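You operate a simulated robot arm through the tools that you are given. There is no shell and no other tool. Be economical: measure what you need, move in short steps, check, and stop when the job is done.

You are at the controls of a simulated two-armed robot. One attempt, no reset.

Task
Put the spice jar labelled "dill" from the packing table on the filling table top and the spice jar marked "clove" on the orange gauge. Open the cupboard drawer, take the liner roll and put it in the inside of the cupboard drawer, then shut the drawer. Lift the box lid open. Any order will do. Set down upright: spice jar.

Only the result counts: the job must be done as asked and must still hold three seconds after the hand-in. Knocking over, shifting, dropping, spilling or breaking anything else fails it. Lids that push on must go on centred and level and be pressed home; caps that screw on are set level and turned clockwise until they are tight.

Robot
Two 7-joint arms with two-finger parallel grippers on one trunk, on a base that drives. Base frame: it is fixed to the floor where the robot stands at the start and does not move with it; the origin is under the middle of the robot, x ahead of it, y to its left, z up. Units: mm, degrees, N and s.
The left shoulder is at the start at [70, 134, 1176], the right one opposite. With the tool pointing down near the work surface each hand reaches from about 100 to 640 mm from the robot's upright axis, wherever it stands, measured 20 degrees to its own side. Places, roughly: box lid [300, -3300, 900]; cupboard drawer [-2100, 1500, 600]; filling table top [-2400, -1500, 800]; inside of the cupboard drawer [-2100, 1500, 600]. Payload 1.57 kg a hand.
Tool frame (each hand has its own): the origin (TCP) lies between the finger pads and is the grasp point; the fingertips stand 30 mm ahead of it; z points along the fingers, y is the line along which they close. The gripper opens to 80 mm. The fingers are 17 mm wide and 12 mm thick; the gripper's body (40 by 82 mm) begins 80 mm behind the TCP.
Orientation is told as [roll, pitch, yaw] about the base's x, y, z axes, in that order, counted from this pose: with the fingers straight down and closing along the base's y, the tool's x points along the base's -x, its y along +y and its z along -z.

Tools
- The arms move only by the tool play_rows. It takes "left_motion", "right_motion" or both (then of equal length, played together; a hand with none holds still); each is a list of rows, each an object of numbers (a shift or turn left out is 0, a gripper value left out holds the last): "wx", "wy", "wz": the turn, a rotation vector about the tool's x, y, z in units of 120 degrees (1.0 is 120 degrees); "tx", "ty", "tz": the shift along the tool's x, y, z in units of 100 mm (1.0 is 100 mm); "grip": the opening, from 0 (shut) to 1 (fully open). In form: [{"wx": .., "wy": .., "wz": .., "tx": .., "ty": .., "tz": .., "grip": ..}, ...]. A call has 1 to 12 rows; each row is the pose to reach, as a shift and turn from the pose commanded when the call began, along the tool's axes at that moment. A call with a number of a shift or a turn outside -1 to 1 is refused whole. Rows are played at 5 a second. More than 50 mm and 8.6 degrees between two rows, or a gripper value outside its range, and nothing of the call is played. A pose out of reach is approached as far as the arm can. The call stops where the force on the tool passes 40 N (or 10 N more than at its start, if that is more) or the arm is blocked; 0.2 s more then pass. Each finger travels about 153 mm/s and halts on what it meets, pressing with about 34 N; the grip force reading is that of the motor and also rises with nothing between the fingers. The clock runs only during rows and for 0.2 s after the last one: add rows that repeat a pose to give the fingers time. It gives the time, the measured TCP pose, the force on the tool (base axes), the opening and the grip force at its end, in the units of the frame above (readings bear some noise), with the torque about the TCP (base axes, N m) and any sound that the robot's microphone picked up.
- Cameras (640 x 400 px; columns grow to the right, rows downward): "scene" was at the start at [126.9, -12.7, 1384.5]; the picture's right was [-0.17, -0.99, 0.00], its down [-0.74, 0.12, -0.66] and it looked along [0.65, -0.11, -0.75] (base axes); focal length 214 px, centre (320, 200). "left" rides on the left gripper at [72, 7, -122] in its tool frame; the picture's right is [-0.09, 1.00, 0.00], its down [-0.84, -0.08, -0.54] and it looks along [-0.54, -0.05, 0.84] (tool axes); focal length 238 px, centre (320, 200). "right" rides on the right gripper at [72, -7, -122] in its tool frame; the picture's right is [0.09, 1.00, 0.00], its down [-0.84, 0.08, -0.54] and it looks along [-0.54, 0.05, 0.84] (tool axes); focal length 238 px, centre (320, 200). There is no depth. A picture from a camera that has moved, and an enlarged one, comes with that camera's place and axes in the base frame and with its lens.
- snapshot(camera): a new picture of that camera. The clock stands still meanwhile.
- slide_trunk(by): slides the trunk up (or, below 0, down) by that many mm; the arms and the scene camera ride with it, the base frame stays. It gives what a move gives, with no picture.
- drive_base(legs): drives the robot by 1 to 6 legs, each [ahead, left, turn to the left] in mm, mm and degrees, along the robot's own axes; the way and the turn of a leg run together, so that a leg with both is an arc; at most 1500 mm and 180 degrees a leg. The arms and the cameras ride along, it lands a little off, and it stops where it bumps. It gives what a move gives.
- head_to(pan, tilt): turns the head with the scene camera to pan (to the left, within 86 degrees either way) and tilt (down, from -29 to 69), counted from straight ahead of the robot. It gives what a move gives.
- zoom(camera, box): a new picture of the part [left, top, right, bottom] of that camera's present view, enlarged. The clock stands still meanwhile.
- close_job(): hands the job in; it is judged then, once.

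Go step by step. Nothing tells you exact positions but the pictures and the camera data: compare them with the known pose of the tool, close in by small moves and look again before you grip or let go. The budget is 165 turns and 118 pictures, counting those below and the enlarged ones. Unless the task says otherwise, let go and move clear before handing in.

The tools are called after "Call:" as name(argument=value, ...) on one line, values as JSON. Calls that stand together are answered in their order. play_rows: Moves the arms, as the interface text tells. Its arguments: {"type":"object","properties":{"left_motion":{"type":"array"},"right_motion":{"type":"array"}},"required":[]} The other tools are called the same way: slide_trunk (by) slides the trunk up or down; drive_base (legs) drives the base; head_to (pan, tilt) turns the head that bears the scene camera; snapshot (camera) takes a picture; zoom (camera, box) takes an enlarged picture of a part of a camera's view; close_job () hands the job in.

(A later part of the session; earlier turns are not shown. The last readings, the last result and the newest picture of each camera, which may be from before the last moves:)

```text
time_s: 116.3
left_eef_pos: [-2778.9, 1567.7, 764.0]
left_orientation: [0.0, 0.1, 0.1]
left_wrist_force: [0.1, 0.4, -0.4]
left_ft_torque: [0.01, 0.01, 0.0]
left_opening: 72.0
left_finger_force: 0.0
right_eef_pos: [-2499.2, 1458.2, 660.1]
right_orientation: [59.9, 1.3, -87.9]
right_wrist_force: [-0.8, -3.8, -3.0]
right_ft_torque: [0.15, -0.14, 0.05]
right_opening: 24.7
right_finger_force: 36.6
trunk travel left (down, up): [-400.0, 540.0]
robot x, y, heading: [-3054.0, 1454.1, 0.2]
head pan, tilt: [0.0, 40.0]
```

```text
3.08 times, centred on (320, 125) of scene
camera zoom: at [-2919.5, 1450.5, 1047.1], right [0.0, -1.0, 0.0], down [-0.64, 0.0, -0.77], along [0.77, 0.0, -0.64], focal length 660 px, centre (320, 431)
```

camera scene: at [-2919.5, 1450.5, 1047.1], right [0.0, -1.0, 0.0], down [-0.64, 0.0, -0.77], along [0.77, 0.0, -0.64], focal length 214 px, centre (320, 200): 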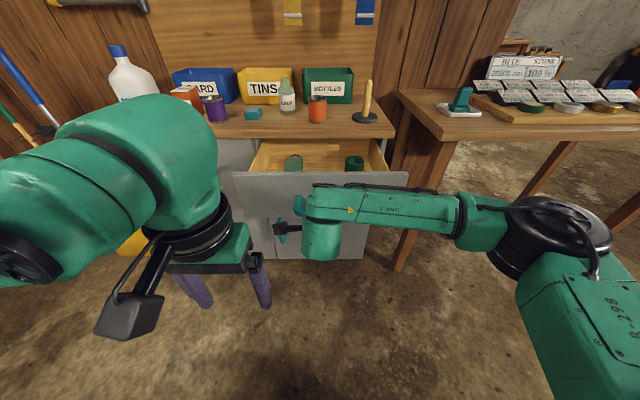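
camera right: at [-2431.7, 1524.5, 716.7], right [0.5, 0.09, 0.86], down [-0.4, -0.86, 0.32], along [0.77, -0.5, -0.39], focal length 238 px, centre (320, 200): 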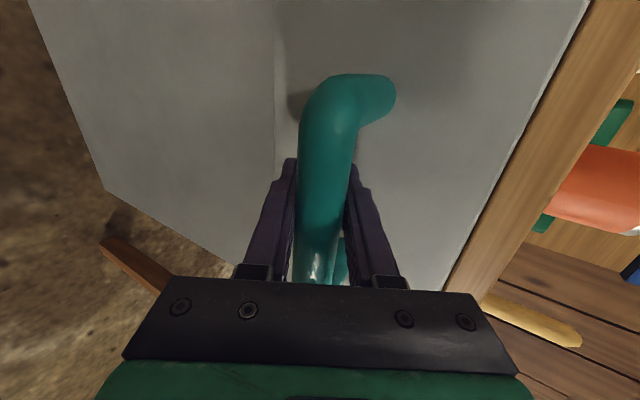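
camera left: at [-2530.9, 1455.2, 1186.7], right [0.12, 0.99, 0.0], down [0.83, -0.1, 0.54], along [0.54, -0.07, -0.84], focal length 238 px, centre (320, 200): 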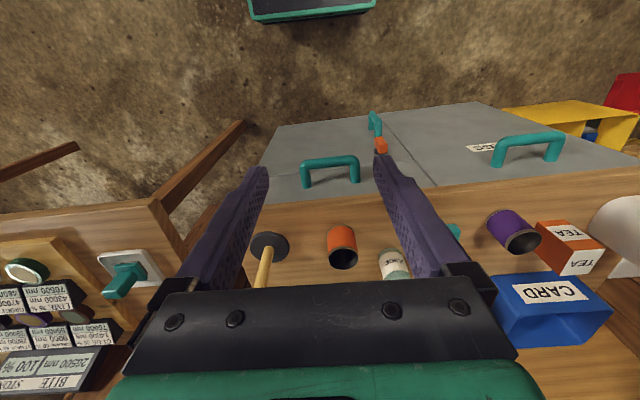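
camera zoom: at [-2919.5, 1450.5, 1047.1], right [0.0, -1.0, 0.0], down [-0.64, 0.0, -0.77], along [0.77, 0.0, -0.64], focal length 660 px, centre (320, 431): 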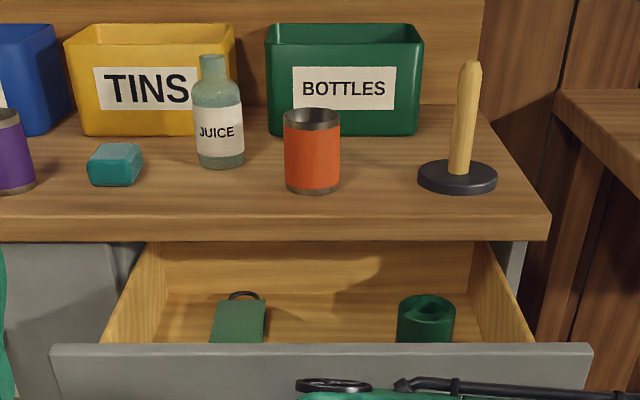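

Inside are a green tag and a green hollow roll. I'll release the handle, back off, raise the trunk and look into the drawer from above.

Call:
play_rows(right_motion=[{"grip": 0.4}, {"grip": 0.7}, {"grip": 0.7}, {"grip": 0.7, "tz": -0.3}, {"grip": 0.7, "tz": -0.6}, {"grip": 0.7, "tz": -0.9}])

Call:
slide_trunk(by=350)

Call:
drive_base(legs=[[150, 0, 0]])

Call:
head_to(pan=0, tilt=55)

Call:
snapshot(camera="scene")

```text
time_s: 117.7
left_eef_pos: [-2779.2, 1567.0, 765.2]
left_orientation: [-0.2, 0.0, 0.1]
left_wrist_force: [0.0, 0.0, -0.2]
left_ft_torque: [0.0, 0.0, -0.04]
left_opening: 71.9
left_finger_force: 0.0
right_eef_pos: [-2575.6, 1453.9, 707.0]
right_orientation: [60.0, 1.3, -87.8]
right_wrist_force: [-1.0, -1.0, 0.2]
right_ft_torque: [0.0, -0.01, 0.0]
right_opening: 56.0
right_finger_force: 0.0
trunk travel left (down, up): [-400.0, 540.0]
robot x, y, heading: [-3052.7, 1451.5, -0.2]
head pan, tilt: [0.0, 40.0]
```

```text
time_s: 121.1
left_eef_pos: [-2780.0, 1568.2, 1114.5]
left_orientation: [-0.2, 0.0, 0.1]
left_wrist_force: [0.1, -0.2, 0.7]
left_ft_torque: [0.06, -0.03, -0.03]
left_opening: 71.9
left_finger_force: 0.0
right_eef_pos: [-2576.2, 1455.0, 1056.5]
right_orientation: [60.0, 1.3, -87.8]
right_wrist_force: [-0.3, 0.1, 1.0]
right_ft_torque: [-0.02, -0.03, -0.04]
right_opening: 56.0
right_finger_force: 0.0
trunk travel left (down, up): [-750.0, 190.0]
robot x, y, heading: [-3057.4, 1450.3, -0.2]
head pan, tilt: [0.0, 40.0]
```

```text
time_s: 122.5
left_eef_pos: [-2633.0, 1567.8, 1115.1]
left_orientation: [-0.1, 0.0, 0.1]
left_wrist_force: [0.5, 0.6, -0.5]
left_ft_torque: [0.02, 0.01, 0.02]
left_opening: 72.0
left_finger_force: 0.1
right_eef_pos: [-2429.0, 1454.7, 1056.6]
right_orientation: [60.1, 1.3, -87.8]
right_wrist_force: [-0.6, 0.1, 0.6]
right_ft_torque: [0.0, 0.02, -0.01]
right_opening: 55.9
right_finger_force: 0.0
trunk travel left (down, up): [-750.0, 190.0]
robot x, y, heading: [-2908.9, 1450.0, -0.3]
head pan, tilt: [0.0, 40.0]
```

```text
time_s: 123.3
left_eef_pos: [-2630.5, 1568.2, 1115.0]
left_orientation: [0.0, 0.1, 0.1]
left_wrist_force: [-0.4, -0.1, 0.6]
left_ft_torque: [-0.02, 0.02, 0.0]
left_opening: 72.2
left_finger_force: 0.0
right_eef_pos: [-2426.2, 1454.3, 1054.9]
right_orientation: [59.9, 1.3, -87.8]
right_wrist_force: [0.9, 0.4, 0.3]
right_ft_torque: [-0.01, -0.01, 0.0]
right_opening: 55.9
right_finger_force: 0.0
trunk travel left (down, up): [-750.0, 190.0]
robot x, y, heading: [-2905.7, 1450.9, -0.1]
head pan, tilt: [0.0, 55.0]
```

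```text
61 pictures are left
camera scene: at [-2782.9, 1450.8, 1376.5], right [0.0, -1.0, 0.0], down [-0.82, 0.0, -0.57], along [0.57, 0.0, -0.82], focal length 214 px, centre (320, 200)
```

scene: 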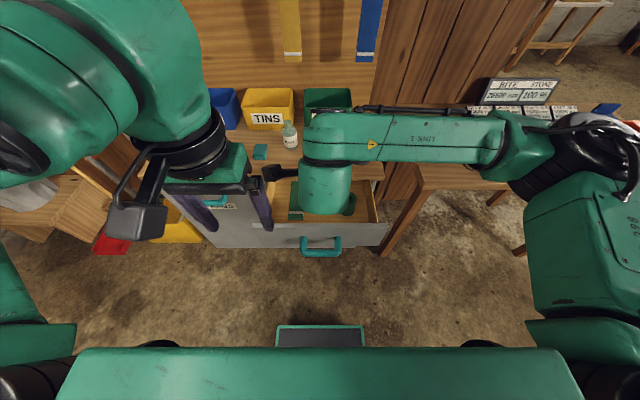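

The right arm blocks the view. I'll straighten the right hand to point down again and use its camera.

Call:
play_rows(right_motion=[{"wx": 0.0625, "tx": -0.1}, {"wx": 0.125, "tx": -0.2}, {"wx": 0.1875, "tx": -0.3}, {"wx": 0.25, "tx": -0.4}, {"wx": 0.3125, "tx": -0.5}, {"wx": 0.375, "tx": -0.6}, {"wx": 0.4375, "tx": -0.7}, {"wx": 0.5, "tx": -0.8}])

Call:
snapshot(camera="right")

Call:
snapshot(camera="scene")

```text
time_s: 125.1
left_eef_pos: [-2630.3, 1567.8, 1114.5]
left_orientation: [-0.1, 0.1, 0.1]
left_wrist_force: [-0.1, 0.4, -0.8]
left_ft_torque: [-0.04, 0.0, 0.01]
left_opening: 71.8
left_finger_force: 0.1
right_eef_pos: [-2424.4, 1374.3, 1055.5]
right_orientation: [-0.2, 1.3, -87.9]
right_wrist_force: [0.8, -0.3, -0.1]
right_ft_torque: [0.07, -0.02, -0.03]
right_opening: 55.9
right_finger_force: 0.0
trunk travel left (down, up): [-750.0, 190.0]
robot x, y, heading: [-2905.3, 1447.0, -0.0]
head pan, tilt: [0.0, 55.0]
```

```text
60 pictures are left
camera right: at [-2433.7, 1443.0, 1178.9], right [0.99, 0.13, 0.0], down [0.11, -0.85, 0.52], along [0.07, -0.52, -0.85], focal length 238 px, centre (320, 200)
```

right: 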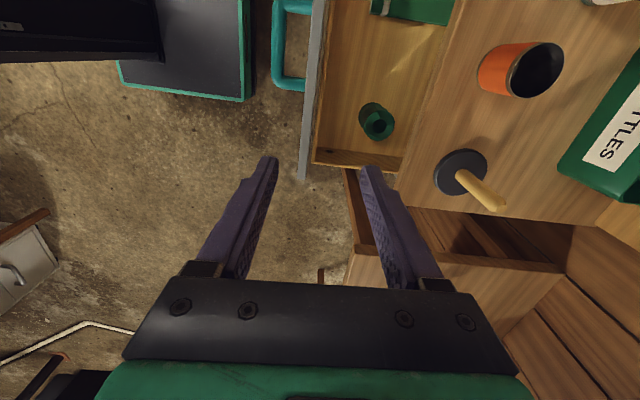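

```text
59 pictures are left
camera scene: at [-2783.0, 1450.7, 1376.4], right [0.0, -1.0, 0.0], down [-0.82, 0.0, -0.57], along [0.57, 0.0, -0.82], focal length 214 px, centre (320, 200)
```

scene: 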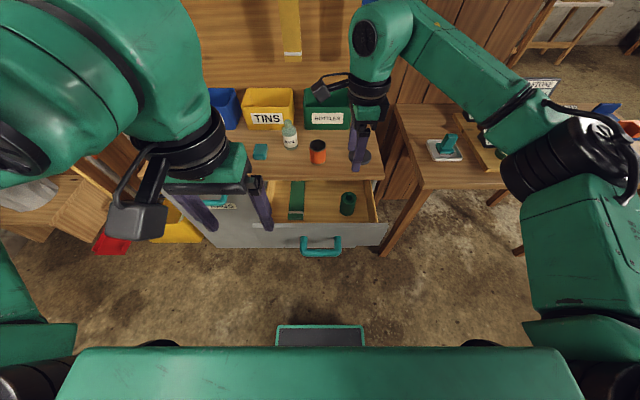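

Call:
zoom(camera="right", box=[290, 0, 490, 180])

Call:
zoom(camera="scene", box=[220, 150, 420, 275])

```text
2.22 times, centred on (390, 90) of right
camera zoom: at [-2433.7, 1443.0, 1178.9], right [0.99, 0.13, 0.0], down [0.11, -0.85, 0.52], along [0.07, -0.52, -0.85], focal length 530 px, centre (164, 444)
```

zoom: 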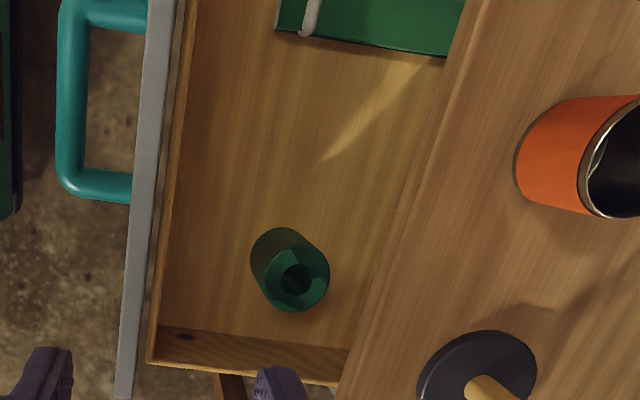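

```text
3.20 times, centred on (320, 212) of scene
camera zoom: at [-2783.0, 1450.7, 1376.4], right [0.0, -1.0, 0.0], down [-0.82, 0.0, -0.57], along [0.57, 0.0, -0.82], focal length 686 px, centre (320, 160)
```

zoom: 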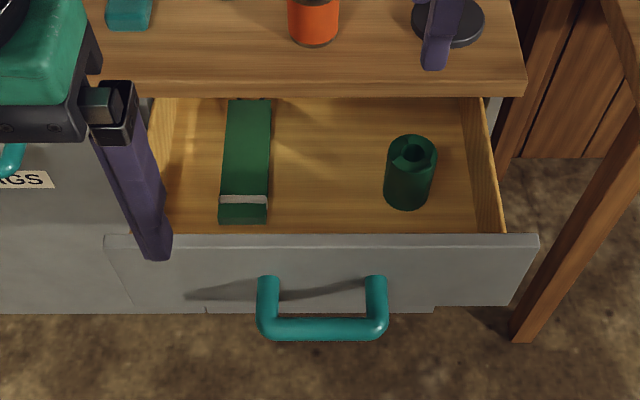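

The drawer holds a green cloth and a green hollow roll. To be sure which thing is the liner roll, I'll look around the rest of this area too.

Call:
head_to(pan=75, tilt=30)

Call:
snapshot(camera="scene")

Call:
head_to(pan=-60, tilt=30)

Call:
snapshot(camera="scene")

```text
time_s: 126.5
left_eef_pos: [-2631.1, 1568.8, 1114.5]
left_orientation: [-0.1, 0.0, 0.0]
left_wrist_force: [-0.1, -1.2, 0.2]
left_ft_torque: [0.03, -0.01, -0.04]
left_opening: 72.0
left_finger_force: 0.0
right_eef_pos: [-2425.3, 1374.2, 1054.3]
right_orientation: [0.0, 1.2, -87.8]
right_wrist_force: [1.0, -0.2, -0.2]
right_ft_torque: [-0.03, 0.02, -0.01]
right_opening: 56.2
right_finger_force: 0.0
trunk travel left (down, up): [-750.0, 190.0]
robot x, y, heading: [-2905.4, 1452.3, -0.1]
head pan, tilt: [75.0, 30.0]
```

```text
56 pictures are left
camera scene: at [-2832.3, 1538.2, 1412.6], right [0.97, -0.26, 0.0], down [-0.13, -0.48, -0.87], along [0.23, 0.84, -0.5], focal length 214 px, centre (320, 200)
```

scene: 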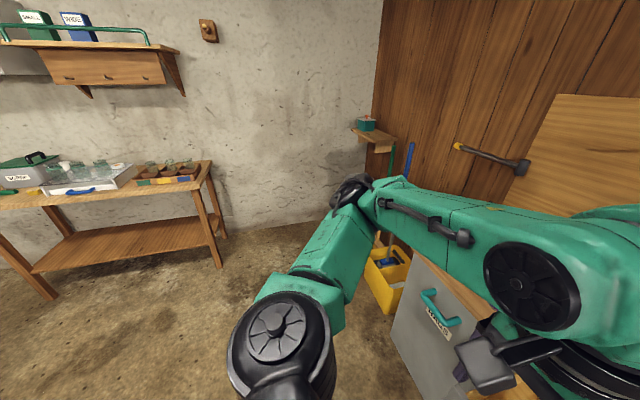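

```text
time_s: 128.7
left_eef_pos: [-2631.8, 1567.8, 1115.2]
left_orientation: [-0.1, 0.1, 0.1]
left_wrist_force: [0.6, -0.3, -0.6]
left_ft_torque: [-0.04, 0.01, 0.0]
left_opening: 71.7
left_finger_force: 0.1
right_eef_pos: [-2425.9, 1373.5, 1054.1]
right_orientation: [0.1, 1.2, -87.8]
right_wrist_force: [-0.6, -0.4, -0.4]
right_ft_torque: [-0.01, 0.01, 0.04]
right_opening: 56.0
right_finger_force: 0.0
trunk travel left (down, up): [-750.0, 190.0]
robot x, y, heading: [-2902.3, 1447.1, -0.1]
head pan, tilt: [-60.0, 30.0]
```

```text
55 pictures are left
camera scene: at [-2810.7, 1372.6, 1412.6], right [-0.87, -0.5, 0.0], down [-0.25, 0.43, -0.87], along [0.43, -0.75, -0.5], focal length 214 px, centre (320, 200)
```

scene: 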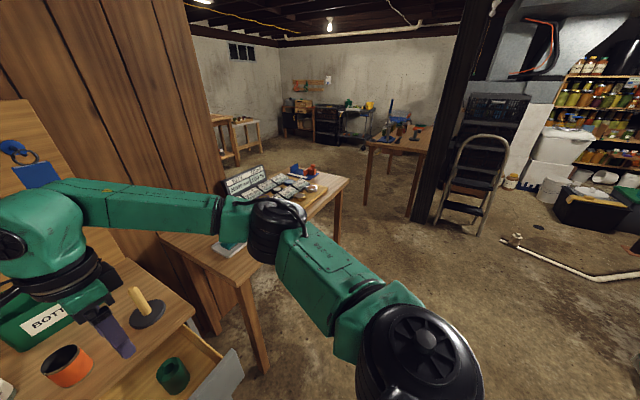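

No other roll here, so the blue one remains the candidate. I'll straighten the right hand, then drive to the box area, keeping an eye out for other rolls.

Call:
play_rows(right_motion=[{"wz": -0.0625, "ty": -0.1}, {"wz": -0.125, "ty": -0.2}, {"wz": -0.1875, "ty": -0.3}, {"wz": -0.25, "ty": -0.4}, {"wz": -0.3125, "ty": -0.5}, {"wz": -0.375, "ty": -0.6}, {"wz": -0.4375, "ty": -0.7}, {"wz": -0.5, "ty": -0.8}, {"wz": -0.5625, "ty": -0.9}, {"wz": -0.625, "ty": -1.0}, {"wz": -0.6875, "ty": -1.0}, {"wz": -0.75, "ty": -1.0}])

Call:
drive_base(legs=[[0, 0, -90], [1450, 0, 0], [330, 0, 0], [0, 0, 90], [1450, 0, 0], [450, 0, 0]])

Call:
drive_base(legs=[[0, 0, -90], [1450, 0, 0], [650, 0, 0]])

Call:
head_to(pan=35, tilt=25)

Call:
snapshot(camera="scene")

```text
time_s: 131.3
left_eef_pos: [-2631.8, 1568.9, 1114.1]
left_orientation: [-0.1, 0.1, 0.1]
left_wrist_force: [-0.3, 0.5, -0.5]
left_ft_torque: [0.0, 0.01, 0.02]
left_opening: 71.9
left_finger_force: 0.0
right_eef_pos: [-2523.5, 1369.4, 1054.7]
right_orientation: [1.2, 0.0, 2.4]
right_wrist_force: [0.1, -0.1, 0.1]
right_ft_torque: [0.01, 0.03, -0.02]
right_opening: 56.0
right_finger_force: 0.0
trunk travel left (down, up): [-750.0, 190.0]
robot x, y, heading: [-2905.3, 1450.8, -0.1]
head pan, tilt: [-60.0, 30.0]
```

```text
time_s: 156.8
left_eef_pos: [-774.1, -170.6, 1114.4]
left_orientation: [-0.1, 0.0, 0.7]
left_wrist_force: [0.7, -0.3, -1.9]
left_ft_torque: [0.0, 0.01, 0.0]
left_opening: 72.2
left_finger_force: 0.0
right_eef_pos: [-665.3, -369.0, 1054.8]
right_orientation: [1.4, 0.1, 2.7]
right_wrist_force: [-0.5, -0.5, 1.1]
right_ft_torque: [0.02, -0.01, -0.02]
right_opening: 56.1
right_finger_force: 0.1
trunk travel left (down, up): [-750.0, 190.0]
robot x, y, heading: [-1049.6, -287.1, 0.6]
head pan, tilt: [-60.0, 30.0]
```

```text
time_s: 170.8
left_eef_pos: [-876.0, -2627.4, 1114.5]
left_orientation: [-0.1, 0.0, -89.5]
left_wrist_force: [-0.5, -0.6, -0.2]
left_ft_torque: [0.0, -0.04, -0.03]
left_opening: 72.1
left_finger_force: 0.0
right_eef_pos: [-1073.2, -2737.0, 1054.4]
right_orientation: [1.4, -0.1, -87.4]
right_wrist_force: [0.5, -0.4, -0.5]
right_ft_torque: [0.0, -0.04, 0.03]
right_opening: 55.9
right_finger_force: 0.0
trunk travel left (down, up): [-750.0, 190.0]
robot x, y, heading: [-992.7, -2354.8, -89.8]
head pan, tilt: [-60.0, 30.0]
```

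```text
time_s: 172.5
left_eef_pos: [-874.6, -2626.8, 1115.3]
left_orientation: [-0.1, 0.0, -89.5]
left_wrist_force: [-0.4, -0.7, -1.1]
left_ft_torque: [-0.04, 0.02, 0.0]
left_opening: 71.7
left_finger_force: 0.0
right_eef_pos: [-1073.3, -2737.8, 1054.4]
right_orientation: [1.2, 0.0, -87.4]
right_wrist_force: [-0.3, -1.2, 0.0]
right_ft_torque: [0.02, 0.0, -0.02]
right_opening: 56.2
right_finger_force: 0.1
trunk travel left (down, up): [-750.0, 190.0]
robot x, y, heading: [-995.1, -2350.9, -89.6]
head pan, tilt: [35.0, 25.0]
```

```text
54 pictures are left
camera scene: at [-942.3, -2479.7, 1420.5], right [-0.82, -0.58, 0.0], down [-0.24, 0.35, -0.91], along [0.52, -0.74, -0.42], focal length 214 px, centre (320, 200)
```

scene: 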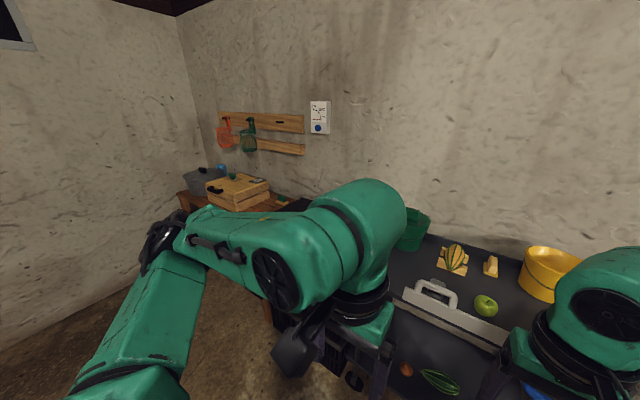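

The wooden box sits on a table near the far corner. I'll back off slightly, slide over to face it, and look.

Call:
drive_base(legs=[[-200, 0, 0], [0, 1270, 0], [150, 0, 0]])

Call:
head_to(pan=0, tilt=35)

Call:
snapshot(camera="scene")

```text
time_s: 181.0
left_eef_pos: [386.8, -2563.6, 1114.7]
left_orientation: [-0.1, 0.0, -88.8]
left_wrist_force: [-1.0, -0.4, 0.3]
left_ft_torque: [0.02, 0.0, 0.0]
left_opening: 71.8
left_finger_force: 0.1
right_eef_pos: [190.7, -2674.9, 1055.4]
right_orientation: [1.3, -0.1, -86.7]
right_wrist_force: [-0.3, -0.4, 0.4]
right_ft_torque: [-0.02, 0.06, -0.04]
right_opening: 56.1
right_finger_force: 0.0
trunk travel left (down, up): [-750.0, 190.0]
robot x, y, heading: [267.6, -2290.9, -89.2]
head pan, tilt: [35.0, 25.0]
```

```text
time_s: 182.0
left_eef_pos: [388.0, -2564.2, 1114.5]
left_orientation: [-0.1, 0.0, -88.9]
left_wrist_force: [0.2, 0.7, 0.1]
left_ft_torque: [-0.02, -0.01, -0.01]
left_opening: 72.1
left_finger_force: 0.0
right_eef_pos: [191.6, -2676.9, 1053.4]
right_orientation: [1.4, -0.1, -86.7]
right_wrist_force: [-0.1, 0.4, -0.2]
right_ft_torque: [-0.02, 0.0, -0.01]
right_opening: 55.8
right_finger_force: 0.0
trunk travel left (down, up): [-750.0, 190.0]
robot x, y, heading: [266.6, -2294.5, -88.9]
head pan, tilt: [0.0, 35.0]
```

```text
53 pictures are left
camera scene: at [267.1, -2430.9, 1404.9], right [-1.0, -0.02, 0.0], down [-0.01, 0.57, -0.82], along [0.01, -0.82, -0.57], focal length 214 px, centre (320, 200)
```

scene: 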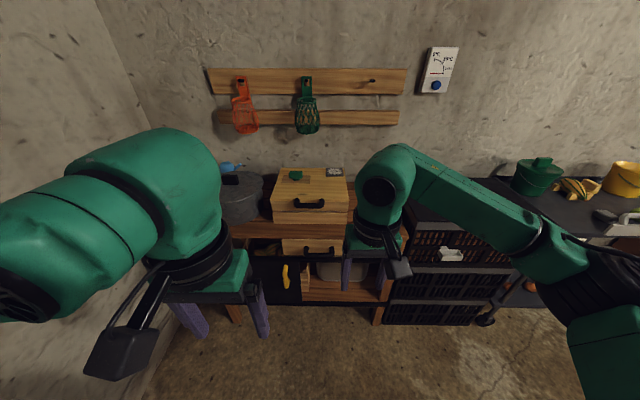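

Call:
zoom(camera="scene", box=[210, 140, 410, 265])

Call:
snapshot(camera="left")

```text
3.20 times, centred on (310, 202) of scene
camera zoom: at [267.1, -2430.9, 1404.9], right [-1.0, -0.02, 0.0], down [-0.01, 0.57, -0.82], along [0.01, -0.82, -0.57], focal length 686 px, centre (352, 192)
```

zoom: 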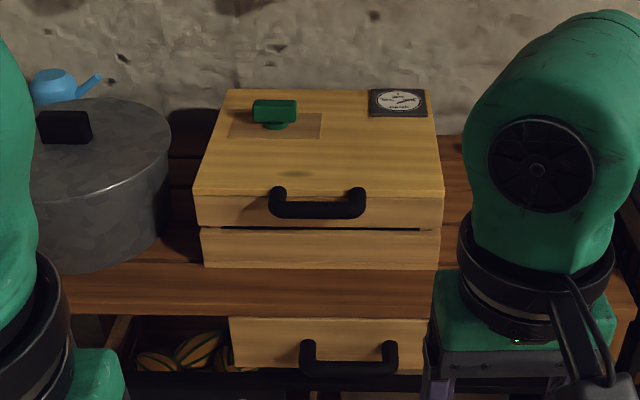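

```text
51 pictures are left
camera left: at [392.3, -2493.6, 1237.1], right [1.0, -0.07, 0.0], down [-0.06, -0.84, 0.54], along [-0.04, -0.54, -0.84], focal length 238 px, centre (320, 200)
```

left: 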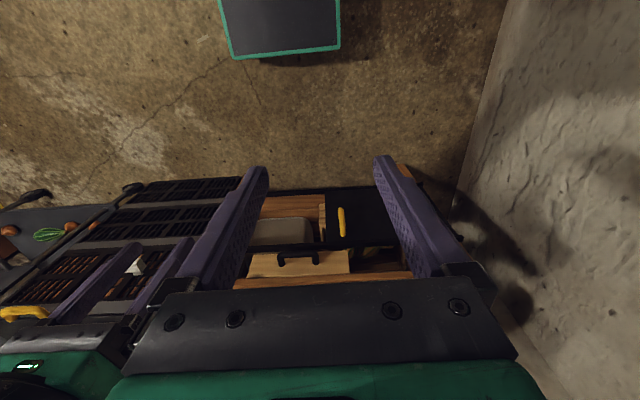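

The box lid has a front bar handle and is hinged at the wall side. I'll set the right hand as I did for the drawer (fingers forward-down, closing vertically), raise the trunk 100 and drive up.

Call:
play_rows(right_motion=[{"wz": 0.0625}, {"wz": 0.125}, {"wz": 0.1875}, {"wz": 0.25}, {"wz": 0.3125}, {"wz": 0.375}, {"wz": 0.4375}, {"wz": 0.5}, {"wz": 0.5625}, {"wz": 0.625}, {"wz": 0.6875}, {"wz": 0.73, "grip": 0.8}])

Call:
play_rows(right_motion=[{"wx": -0.0625}, {"wx": -0.125}, {"wx": -0.1875}, {"wx": -0.25}, {"wx": -0.3125}, {"wx": -0.375}, {"wx": -0.4375}, {"wx": -0.5}, {"wx": -0.5}])

Call:
slide_trunk(by=100)

Call:
drive_base(legs=[[0, 0, -1], [0, 45, 0], [120, 0, 0]])

Call:
snapshot(camera="scene")

Call:
snapshot(camera="right")

```text
time_s: 184.6
left_eef_pos: [387.2, -2565.1, 1115.3]
left_orientation: [-0.1, 0.1, -88.7]
left_wrist_force: [-0.2, 0.6, 0.9]
left_ft_torque: [0.0, -0.04, -0.03]
left_opening: 72.0
left_finger_force: 0.1
right_eef_pos: [190.1, -2677.5, 1055.3]
right_orientation: [0.0, 1.3, -174.4]
right_wrist_force: [-0.5, -0.5, -0.8]
right_ft_torque: [-0.01, -0.06, -0.03]
right_opening: 63.9
right_finger_force: 0.1
trunk travel left (down, up): [-750.0, 190.0]
robot x, y, heading: [266.6, -2297.0, -89.0]
head pan, tilt: [0.0, 35.0]
```

```text
time_s: 186.6
left_eef_pos: [387.0, -2564.3, 1114.8]
left_orientation: [0.0, 0.0, -88.8]
left_wrist_force: [0.2, 0.1, -0.5]
left_ft_torque: [0.0, 0.0, 0.01]
left_opening: 71.9
left_finger_force: 0.0
right_eef_pos: [191.8, -2676.6, 1055.7]
right_orientation: [48.8, 1.3, -174.3]
right_wrist_force: [0.2, -0.2, -0.7]
right_ft_torque: [0.0, -0.01, -0.03]
right_opening: 64.3
right_finger_force: 0.0
right hand out of reach, approached as far as the arm can: row 7, 8, 9
trunk travel left (down, up): [-750.0, 190.0]
robot x, y, heading: [263.3, -2289.5, -89.0]
head pan, tilt: [0.0, 35.0]
```

```text
time_s: 187.9
left_eef_pos: [386.8, -2564.9, 1214.7]
left_orientation: [-0.1, 0.1, -88.9]
left_wrist_force: [1.3, 0.7, -0.5]
left_ft_torque: [0.0, -0.01, -0.01]
left_opening: 71.9
left_finger_force: 0.0
right_eef_pos: [191.6, -2678.1, 1156.5]
right_orientation: [48.7, 1.3, -174.4]
right_wrist_force: [-0.1, 0.4, 0.1]
right_ft_torque: [-0.03, 0.0, -0.01]
right_opening: 63.9
right_finger_force: 0.0
trunk travel left (down, up): [-850.0, 90.0]
robot x, y, heading: [265.9, -2293.2, -89.0]
head pan, tilt: [0.0, 35.0]
```

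```text
time_s: 190.0
left_eef_pos: [429.7, -2686.1, 1215.9]
left_orientation: [-0.1, -0.1, -89.6]
left_wrist_force: [-0.1, -0.1, -0.3]
left_ft_torque: [-0.01, 0.01, 0.01]
left_opening: 72.3
left_finger_force: 0.0
right_eef_pos: [232.9, -2794.2, 1155.1]
right_orientation: [48.8, 1.2, -175.2]
right_wrist_force: [-0.1, 0.0, 0.4]
right_ft_torque: [-0.04, 0.0, -0.05]
right_opening: 63.9
right_finger_force: 0.0
trunk travel left (down, up): [-850.0, 90.0]
robot x, y, heading: [312.7, -2414.7, -90.0]
head pan, tilt: [0.0, 35.0]
```

```text
50 pictures are left
camera scene: at [312.2, -2548.3, 1505.1], right [-1.0, 0.0, 0.0], down [0.0, 0.57, -0.82], along [0.0, -0.82, -0.57], focal length 214 px, centre (320, 200)
```

scene: 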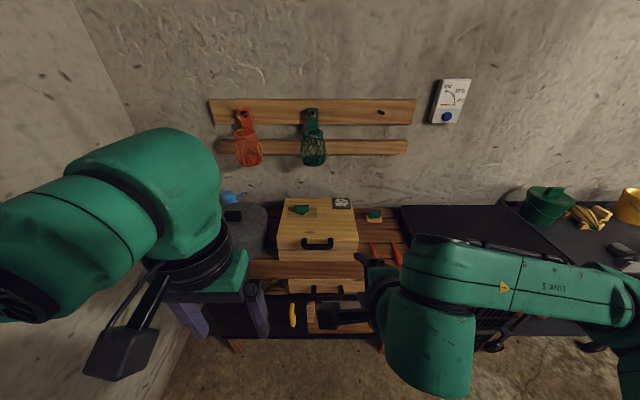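

```text
49 pictures are left
camera right: at [294.4, -2691.0, 1233.1], right [0.13, -0.65, 0.75], down [-0.87, 0.29, 0.4], along [-0.47, -0.71, -0.53], focal length 238 px, centre (320, 200)
```

right: 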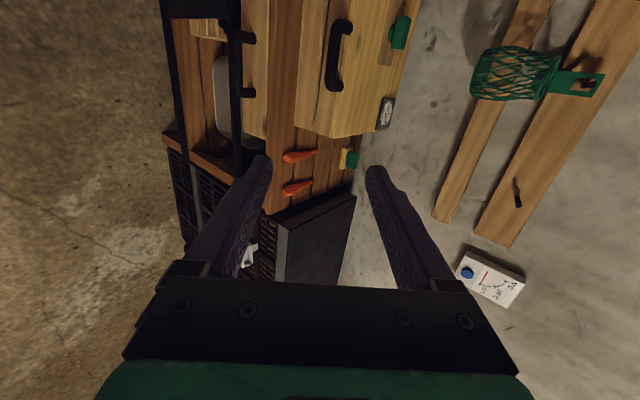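

Bar triangulates to about (319,-3101,919). I'll zoom for finer measurement including the hinge edge.

Call:
zoom(camera="scene", box=[250, 180, 410, 280])

Call:
zoom(camera="right", box=[240, 0, 440, 150])

```text
4.00 times, centred on (330, 230) of scene
camera zoom: at [312.2, -2548.3, 1505.1], right [-1.0, 0.0, 0.0], down [0.0, 0.57, -0.82], along [0.0, -0.82, -0.57], focal length 858 px, centre (280, 80)
```

zoom: 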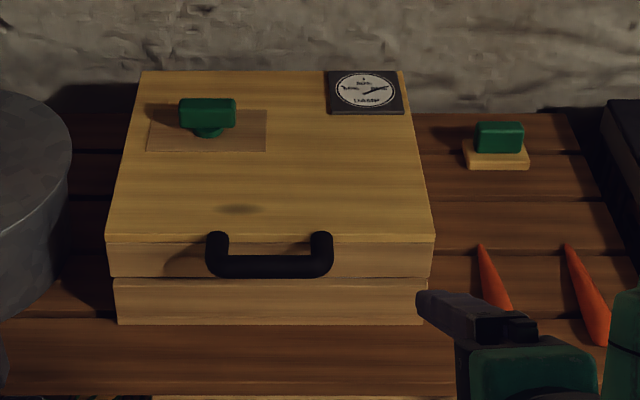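

```text
2.67 times, centred on (340, 75) of right
camera zoom: at [294.4, -2691.0, 1233.1], right [0.13, -0.65, 0.75], down [-0.87, 0.29, 0.4], along [-0.47, -0.71, -0.53], focal length 636 px, centre (267, 533)
```

zoom: 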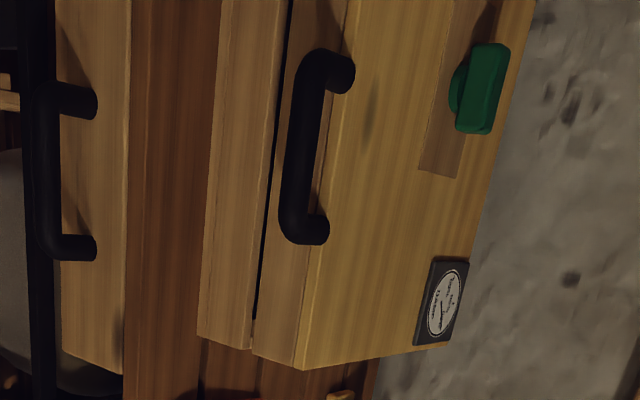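

I'll drive 120 mm closer and bring the hand toward a pre-grasp point, fixing its yaw and tilt.

Call:
drive_base(legs=[[120, 0, 0]])

Call:
play_rows(right_motion=[{"tx": 0.2, "ty": -0.2, "tz": 0.3, "wx": -0.03, "wy": -0.01, "wz": 0.009}, {"tx": 0.4, "ty": -0.4, "tz": 0.6, "wx": -0.06, "wy": -0.02, "wz": 0.018}, {"tx": 0.6, "ty": -0.6, "tz": 0.9, "wx": -0.093, "wy": -0.03, "wz": 0.026}, {"tx": 0.77, "ty": -0.7, "tz": 1.0, "wx": -0.093, "wy": -0.03, "wz": 0.026}])

Call:
snapshot(camera="right")

```text
time_s: 191.3
left_eef_pos: [430.2, -2805.3, 1215.8]
left_orientation: [-0.1, -0.1, -89.5]
left_wrist_force: [-0.2, -0.9, 0.9]
left_ft_torque: [-0.03, 0.02, -0.01]
left_opening: 71.7
left_finger_force: 0.0
right_eef_pos: [233.9, -2914.1, 1156.3]
right_orientation: [48.9, 1.3, -175.0]
right_wrist_force: [-0.6, 1.0, -0.1]
right_ft_torque: [0.0, -0.03, -0.04]
right_opening: 64.0
right_finger_force: 0.0
trunk travel left (down, up): [-850.0, 90.0]
robot x, y, heading: [308.0, -2534.3, -89.6]
head pan, tilt: [0.0, 35.0]
```

```text
time_s: 192.3
left_eef_pos: [432.7, -2809.0, 1215.1]
left_orientation: [0.0, 0.1, -89.6]
left_wrist_force: [0.0, 0.0, -0.2]
left_ft_torque: [0.0, 0.02, 0.02]
left_opening: 72.1
left_finger_force: 0.1
right_eef_pos: [315.0, -2940.0, 1035.6]
right_orientation: [59.9, 1.8, -179.8]
right_wrist_force: [0.9, 0.7, 1.1]
right_ft_torque: [-0.03, 0.03, -0.03]
right_opening: 64.0
right_finger_force: 0.2
trunk travel left (down, up): [-850.0, 90.0]
robot x, y, heading: [306.9, -2532.7, -89.9]
head pan, tilt: [0.0, 35.0]
```

```text
46 pictures are left
camera right: at [385.1, -2829.0, 1094.4], right [0.07, -0.5, 0.86], down [-0.85, 0.43, 0.31], along [-0.53, -0.75, -0.39], focal length 238 px, centre (320, 200)
```

right: 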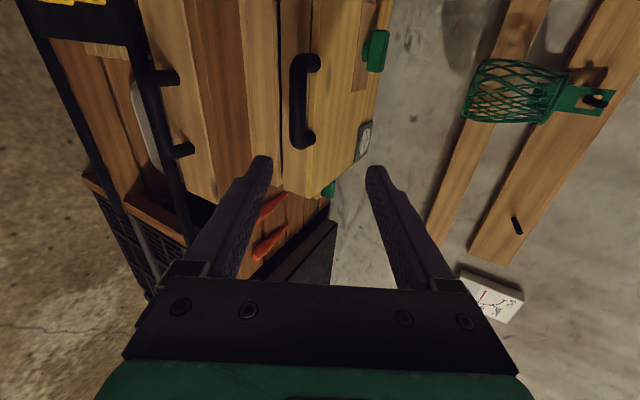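

Bar is now estimated at (323,-3102,910), about 203 mm along and 28 mm below the hand axis. Correcting and advancing 110 mm.

Call:
play_rows(right_motion=[{"tx": 0.05, "ty": -0.15, "tz": 0.3}, {"tx": 0.05, "ty": -0.28, "tz": 0.6}, {"tx": 0.05, "ty": -0.28, "tz": 1.0}, {"tx": 0.05, "ty": -0.28, "tz": 1.0}])

Call:
snapshot(camera="right")

```text
time_s: 193.3
left_eef_pos: [430.2, -2808.5, 1214.1]
left_orientation: [0.0, -0.1, -89.6]
left_wrist_force: [-0.1, 0.2, -0.5]
left_ft_torque: [0.0, -0.01, 0.0]
left_opening: 71.8
left_finger_force: 0.0
right_eef_pos: [323.8, -3010.7, 965.0]
right_orientation: [59.8, 1.6, -179.7]
right_wrist_force: [-0.4, 0.2, 0.6]
right_ft_torque: [-0.02, 0.01, 0.01]
right_opening: 63.9
right_finger_force: 0.1
trunk travel left (down, up): [-850.0, 90.0]
robot x, y, heading: [309.6, -2531.5, -89.7]
head pan, tilt: [0.0, 35.0]
```

```text
45 pictures are left
camera right: at [392.7, -2901.0, 1023.2], right [0.07, -0.5, 0.86], down [-0.85, 0.43, 0.31], along [-0.52, -0.75, -0.4], focal length 238 px, centre (320, 200)
```

right: 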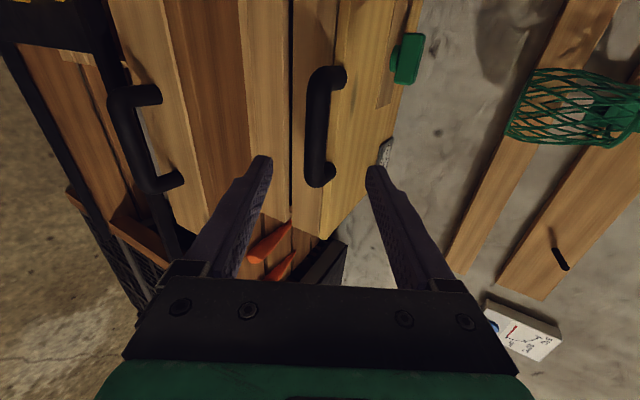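

Across-offset is about -7 mm. Advancing 65 mm with the opening reduced to 48 mm, then another look.

Call:
play_rows(right_motion=[{"tx": 0.05, "ty": -0.07, "tz": 0.25, "grip": 0.6}, {"tx": 0.05, "ty": -0.07, "tz": 0.5, "grip": 0.6}, {"tx": 0.05, "ty": -0.07, "tz": 0.65, "grip": 0.6}, {"tx": 0.05, "ty": -0.07, "tz": 0.65, "grip": 0.6}])

Call:
snapshot(camera="right")

```text
time_s: 194.3
left_eef_pos: [429.6, -2807.3, 1215.6]
left_orientation: [-0.1, -0.1, -89.7]
left_wrist_force: [0.3, 0.6, 0.0]
left_ft_torque: [-0.04, 0.0, -0.04]
left_opening: 71.9
left_finger_force: 0.1
right_eef_pos: [328.8, -3064.1, 925.7]
right_orientation: [59.7, 1.8, -179.8]
right_wrist_force: [0.3, 0.7, -0.8]
right_ft_torque: [-0.01, 0.0, -0.01]
right_opening: 48.1
right_finger_force: 0.0
trunk travel left (down, up): [-850.0, 90.0]
robot x, y, heading: [312.8, -2536.5, -89.7]
head pan, tilt: [0.0, 35.0]
```

```text
44 pictures are left
camera right: at [397.1, -2954.4, 984.2], right [0.07, -0.5, 0.86], down [-0.85, 0.43, 0.31], along [-0.52, -0.75, -0.4], focal length 238 px, centre (320, 200)
```

right: 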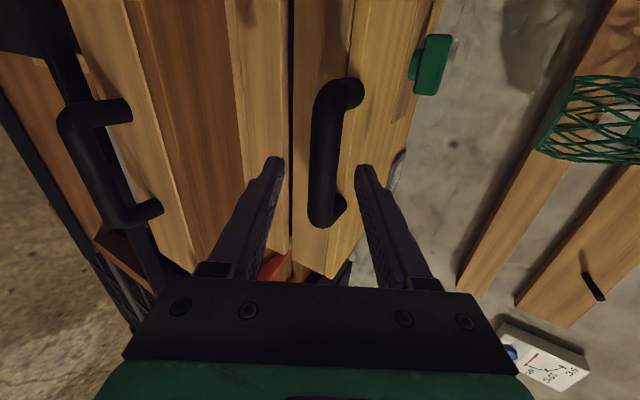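

The bar is centred between the fingers. Advancing until just around it.

Call:
play_rows(right_motion=[{"tz": 0.1}, {"tz": 0.2}, {"tz": 0.28}, {"tz": 0.28}])

Call:
snapshot(camera="right")

```text
time_s: 195.3
left_eef_pos: [430.6, -2809.0, 1215.8]
left_orientation: [-0.1, 0.1, -89.7]
left_wrist_force: [0.3, 0.2, -0.7]
left_ft_torque: [0.01, 0.01, 0.01]
left_opening: 71.9
left_finger_force: 0.0
right_eef_pos: [328.6, -3088.9, 912.9]
right_orientation: [59.8, 1.7, -179.6]
right_wrist_force: [-0.1, 0.0, -0.3]
right_ft_torque: [0.0, -0.01, 0.02]
right_opening: 48.5
right_finger_force: 0.1
trunk travel left (down, up): [-850.0, 90.0]
robot x, y, heading: [311.0, -2535.0, -89.8]
head pan, tilt: [0.0, 35.0]
```

```text
43 pictures are left
camera right: at [398.0, -2978.8, 969.6], right [0.07, -0.5, 0.86], down [-0.85, 0.43, 0.31], along [-0.52, -0.75, -0.4], focal length 238 px, centre (320, 200)
```

right: 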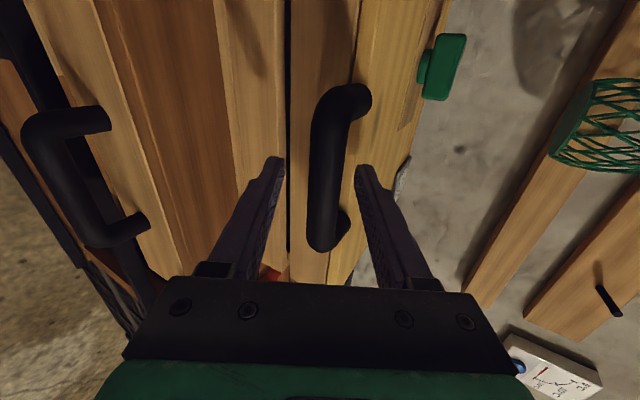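

Call:
play_rows(right_motion=[{"tz": 0.08}, {"tz": 0.16}, {"tz": 0.2}, {"tz": 0.2}])

Call:
play_rows(right_motion=[{"grip": 0.3}, {"grip": 0.1}, {"grip": 0.02}, {"grip": 0.02}, {"grip": 0.02}])

Call:
snapshot(camera="right")

```text
time_s: 196.3
left_eef_pos: [428.7, -2801.9, 1217.3]
left_orientation: [0.0, -0.4, -89.5]
left_wrist_force: [-0.9, -0.6, -0.7]
left_ft_torque: [0.03, 0.0, -0.01]
left_opening: 71.9
left_finger_force: 0.0
right_eef_pos: [329.6, -3100.1, 903.2]
right_orientation: [60.2, 1.8, -179.7]
right_wrist_force: [-2.4, 20.8, 12.2]
right_ft_torque: [-0.62, 0.03, -0.27]
right_opening: 48.0
right_finger_force: 0.2
trunk travel left (down, up): [-850.0, 90.0]
robot x, y, heading: [310.2, -2533.1, -89.8]
head pan, tilt: [0.0, 35.0]
```

```text
time_s: 197.5
left_eef_pos: [430.5, -2799.7, 1216.5]
left_orientation: [0.1, -0.4, -89.5]
left_wrist_force: [0.1, 0.2, 0.0]
left_ft_torque: [-0.01, 0.0, 0.02]
left_opening: 72.0
left_finger_force: 0.1
right_eef_pos: [329.1, -3100.8, 904.9]
right_orientation: [60.4, 1.6, -179.7]
right_wrist_force: [0.7, 5.6, 31.8]
right_ft_torque: [-0.34, 0.34, -0.13]
right_opening: 24.3
right_finger_force: 12.6
trunk travel left (down, up): [-850.0, 90.0]
robot x, y, heading: [314.8, -2535.6, -89.8]
head pan, tilt: [0.0, 35.0]
```

```text
42 pictures are left
camera right: at [398.4, -2991.3, 962.7], right [0.07, -0.49, 0.87], down [-0.85, 0.43, 0.31], along [-0.53, -0.76, -0.39], focal length 238 px, centre (320, 200)
```

right: 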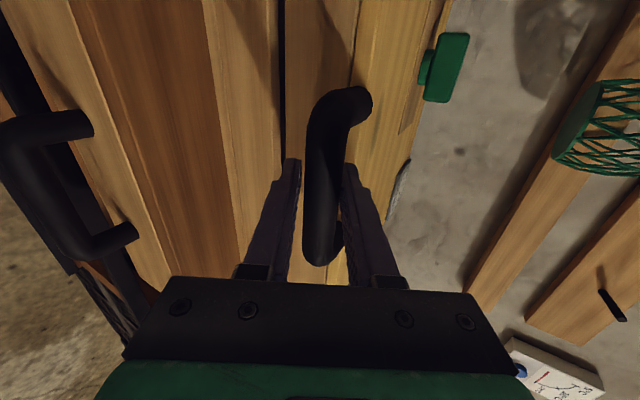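

The bar is between the fingers, though the upper finger is loaded. I'll raise the hand slightly to centre it, check the grip, then begin the lift along the lid's arc.

Call:
play_rows(right_motion=[{"ty": 0.04, "grip": 0.02}, {"ty": 0.08, "grip": 0.02}, {"ty": 0.08, "grip": 0.02}])

Call:
play_rows(right_motion=[{"ty": 0.13, "tz": -0.05}, {"ty": 0.26, "tz": -0.1}, {"ty": 0.4, "tz": -0.14}, {"ty": 0.54, "tz": -0.18}, {"ty": 0.54, "tz": -0.18}])

Call:
snapshot(camera="scene")

```text
time_s: 198.3
left_eef_pos: [429.1, -2800.8, 1216.0]
left_orientation: [0.0, -0.4, -89.6]
left_wrist_force: [-0.2, 0.4, -1.1]
left_ft_torque: [0.0, 0.0, -0.03]
left_opening: 72.2
left_finger_force: 0.1
right_eef_pos: [329.3, -3101.5, 907.5]
right_orientation: [59.7, 1.7, -179.6]
right_wrist_force: [-1.7, 20.7, 5.4]
right_ft_torque: [-0.06, 0.94, -0.15]
right_opening: 21.6
right_finger_force: 34.0
trunk travel left (down, up): [-850.0, 90.0]
robot x, y, heading: [308.5, -2536.3, -89.6]
head pan, tilt: [0.0, 35.0]
```

```text
time_s: 198.8
left_eef_pos: [429.2, -2803.3, 1216.0]
left_orientation: [0.0, -0.2, -89.6]
left_wrist_force: [0.7, -0.8, -1.0]
left_ft_torque: [0.01, -0.02, 0.01]
left_opening: 71.9
left_finger_force: 0.1
right_eef_pos: [328.7, -3102.8, 926.5]
right_orientation: [59.4, 1.7, -179.5]
right_wrist_force: [-2.7, 21.2, 4.5]
right_ft_torque: [-1.23, 1.08, -0.62]
right_opening: 21.7
right_finger_force: 35.0
trunk travel left (down, up): [-850.0, 90.0]
robot x, y, heading: [310.8, -2532.6, -90.0]
head pan, tilt: [0.0, 35.0]
stopped in row 2 (right hand): the force on the tool passed its limit (the readings are from after the stop); the commanded pose is now the measured one
```

```text
41 pictures are left
camera scene: at [309.9, -2666.0, 1505.5], right [-1.0, 0.0, 0.0], down [0.0, 0.57, -0.82], along [0.0, -0.82, -0.57], focal length 214 px, centre (320, 200)
```

scene: 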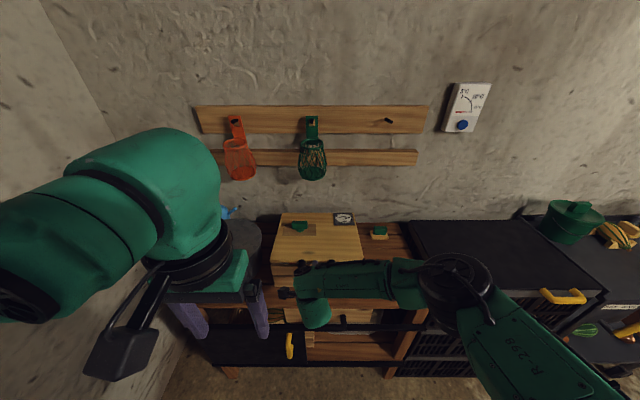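

The lid started rising (19 mm), but the hand carries a forward preload. I'll relieve it and continue the arc.

Call:
play_rows(right_motion=[{"ty": 0.01, "tz": -0.08}, {"ty": 0.12, "tz": -0.12}, {"ty": 0.23, "tz": -0.15}, {"ty": 0.33, "tz": -0.17}, {"ty": 0.45, "tz": -0.2}, {"ty": 0.6, "tz": -0.22}, {"ty": 0.78, "tz": -0.235}, {"ty": 0.78, "tz": -0.235}])

Call:
snapshot(camera="scene")

```text
time_s: 200.7
left_eef_pos: [430.1, -2800.3, 1215.4]
left_orientation: [-0.1, -0.3, -89.6]
left_wrist_force: [0.0, 0.2, -0.1]
left_ft_torque: [-0.04, -0.04, 0.02]
left_opening: 72.1
left_finger_force: 0.0
right_eef_pos: [328.3, -3123.5, 1008.2]
right_orientation: [59.7, 1.8, -179.5]
right_wrist_force: [4.5, 20.2, 5.1]
right_ft_torque: [0.14, 0.4, 0.47]
right_opening: 21.7
right_finger_force: 35.0
trunk travel left (down, up): [-850.0, 90.0]
robot x, y, heading: [312.4, -2535.0, -89.6]
head pan, tilt: [0.0, 35.0]
```

```text
40 pictures are left
camera scene: at [312.6, -2663.4, 1505.7], right [-1.0, 0.0, 0.0], down [0.0, 0.57, -0.82], along [0.0, -0.82, -0.57], focal length 214 px, centre (320, 200)
```

scene: 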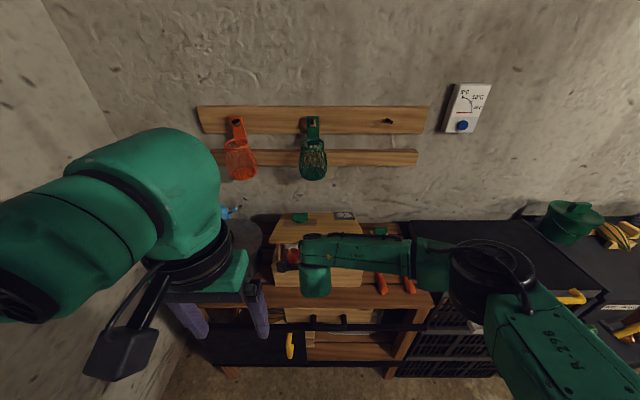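

The lid is at about 18° and following the predicted arc. Continuing.

Call:
play_rows(right_motion=[{"ty": 0.14, "tz": -0.03}, {"ty": 0.27, "tz": -0.047}, {"ty": 0.41, "tz": -0.06}, {"ty": 0.545, "tz": -0.07}, {"ty": 0.68, "tz": -0.065}, {"ty": 0.805, "tz": -0.054}, {"ty": 0.974, "tz": -0.031}])

```text
time_s: 202.2
left_eef_pos: [435.0, -2805.7, 1213.5]
left_orientation: [-0.3, -0.1, -89.5]
left_wrist_force: [-0.1, -0.2, -0.7]
left_ft_torque: [-0.01, -0.02, 0.0]
left_opening: 71.9
left_finger_force: 0.3
right_eef_pos: [328.6, -3174.0, 1093.6]
right_orientation: [59.4, 1.6, -179.4]
right_wrist_force: [15.3, 5.3, 1.4]
right_ft_torque: [0.19, 0.58, 0.26]
right_opening: 22.2
right_finger_force: 35.2
trunk travel left (down, up): [-850.0, 90.0]
robot x, y, heading: [310.5, -2535.0, -89.7]
head pan, tilt: [0.0, 35.0]
```

Still on the arc, with the lid at about 36°. Continuing, with a slight hand rotation to follow.

Call:
play_rows(right_motion=[{"ty": 0.16, "tz": 0.03, "wx": 0.02}, {"ty": 0.32, "tz": 0.065, "wx": 0.04}, {"ty": 0.48, "tz": 0.12, "wx": 0.06}, {"ty": 0.645, "tz": 0.17, "wx": 0.08}, {"ty": 0.8, "tz": 0.24, "wx": 0.1}, {"ty": 0.956, "tz": 0.31, "wx": 0.12}])

Call:
snapshot(camera="scene")

```text
time_s: 203.7
left_eef_pos: [432.8, -2810.3, 1212.6]
left_orientation: [-0.2, 0.2, -89.5]
left_wrist_force: [-0.5, -0.3, -0.1]
left_ft_torque: [-0.01, 0.01, -0.03]
left_opening: 72.1
left_finger_force: 0.0
right_eef_pos: [327.4, -3255.0, 1167.2]
right_orientation: [47.6, 2.2, -179.4]
right_wrist_force: [9.5, -6.6, -7.8]
right_ft_torque: [-0.17, 0.75, 0.0]
right_opening: 22.0
right_finger_force: 34.5
right hand out of reach, approached as far as the arm can: row 6
trunk travel left (down, up): [-850.0, 90.0]
robot x, y, heading: [312.0, -2536.3, -89.5]
head pan, tilt: [0.0, 35.0]
```

```text
39 pictures are left
camera scene: at [314.1, -2676.3, 1504.3], right [-1.0, 0.0, 0.0], down [0.0, 0.58, -0.82], along [0.0, -0.82, -0.58], focal length 214 px, centre (320, 200)
```

scene: 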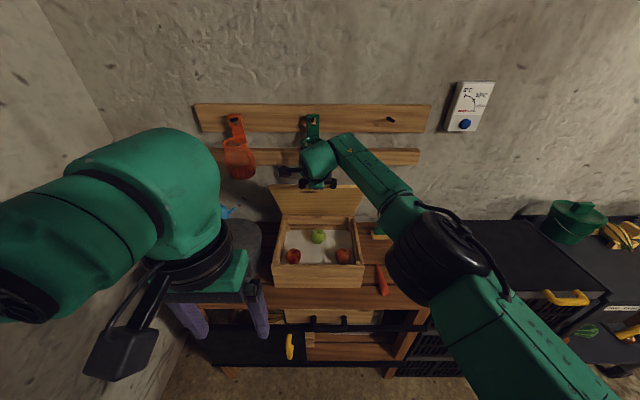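

Lid is at about 55° and the arm is at its reach limit. I'll open the fingers a little, still around the bar, to see whether the hinge holds the lid by itself.

Call:
play_rows(right_motion=[{"grip": 0.36}, {"grip": 0.45}, {"grip": 0.45}, {"grip": 0.45}, {"grip": 0.45}])

Call:
snapshot(camera="right")

```text
time_s: 204.8
left_eef_pos: [430.5, -2809.0, 1214.5]
left_orientation: [0.0, 0.0, -89.6]
left_wrist_force: [0.4, -0.4, 0.3]
left_ft_torque: [-0.01, 0.02, -0.01]
left_opening: 71.9
left_finger_force: 0.0
right_eef_pos: [326.7, -3252.9, 1170.3]
right_orientation: [47.7, 2.3, -179.5]
right_wrist_force: [0.0, -0.1, -0.6]
right_ft_torque: [-0.02, -0.02, 0.01]
right_opening: 36.1
right_finger_force: 0.1
trunk travel left (down, up): [-850.0, 90.0]
robot x, y, heading: [312.8, -2533.2, -89.5]
head pan, tilt: [0.0, 35.0]
```

```text
38 pictures are left
camera right: at [393.7, -3156.5, 1250.2], right [0.07, -0.67, 0.74], down [-0.86, 0.34, 0.39], along [-0.51, -0.66, -0.55], focal length 238 px, centre (320, 200)
```

right: 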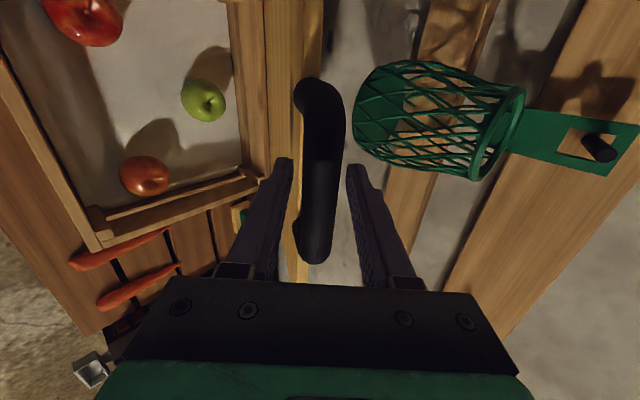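

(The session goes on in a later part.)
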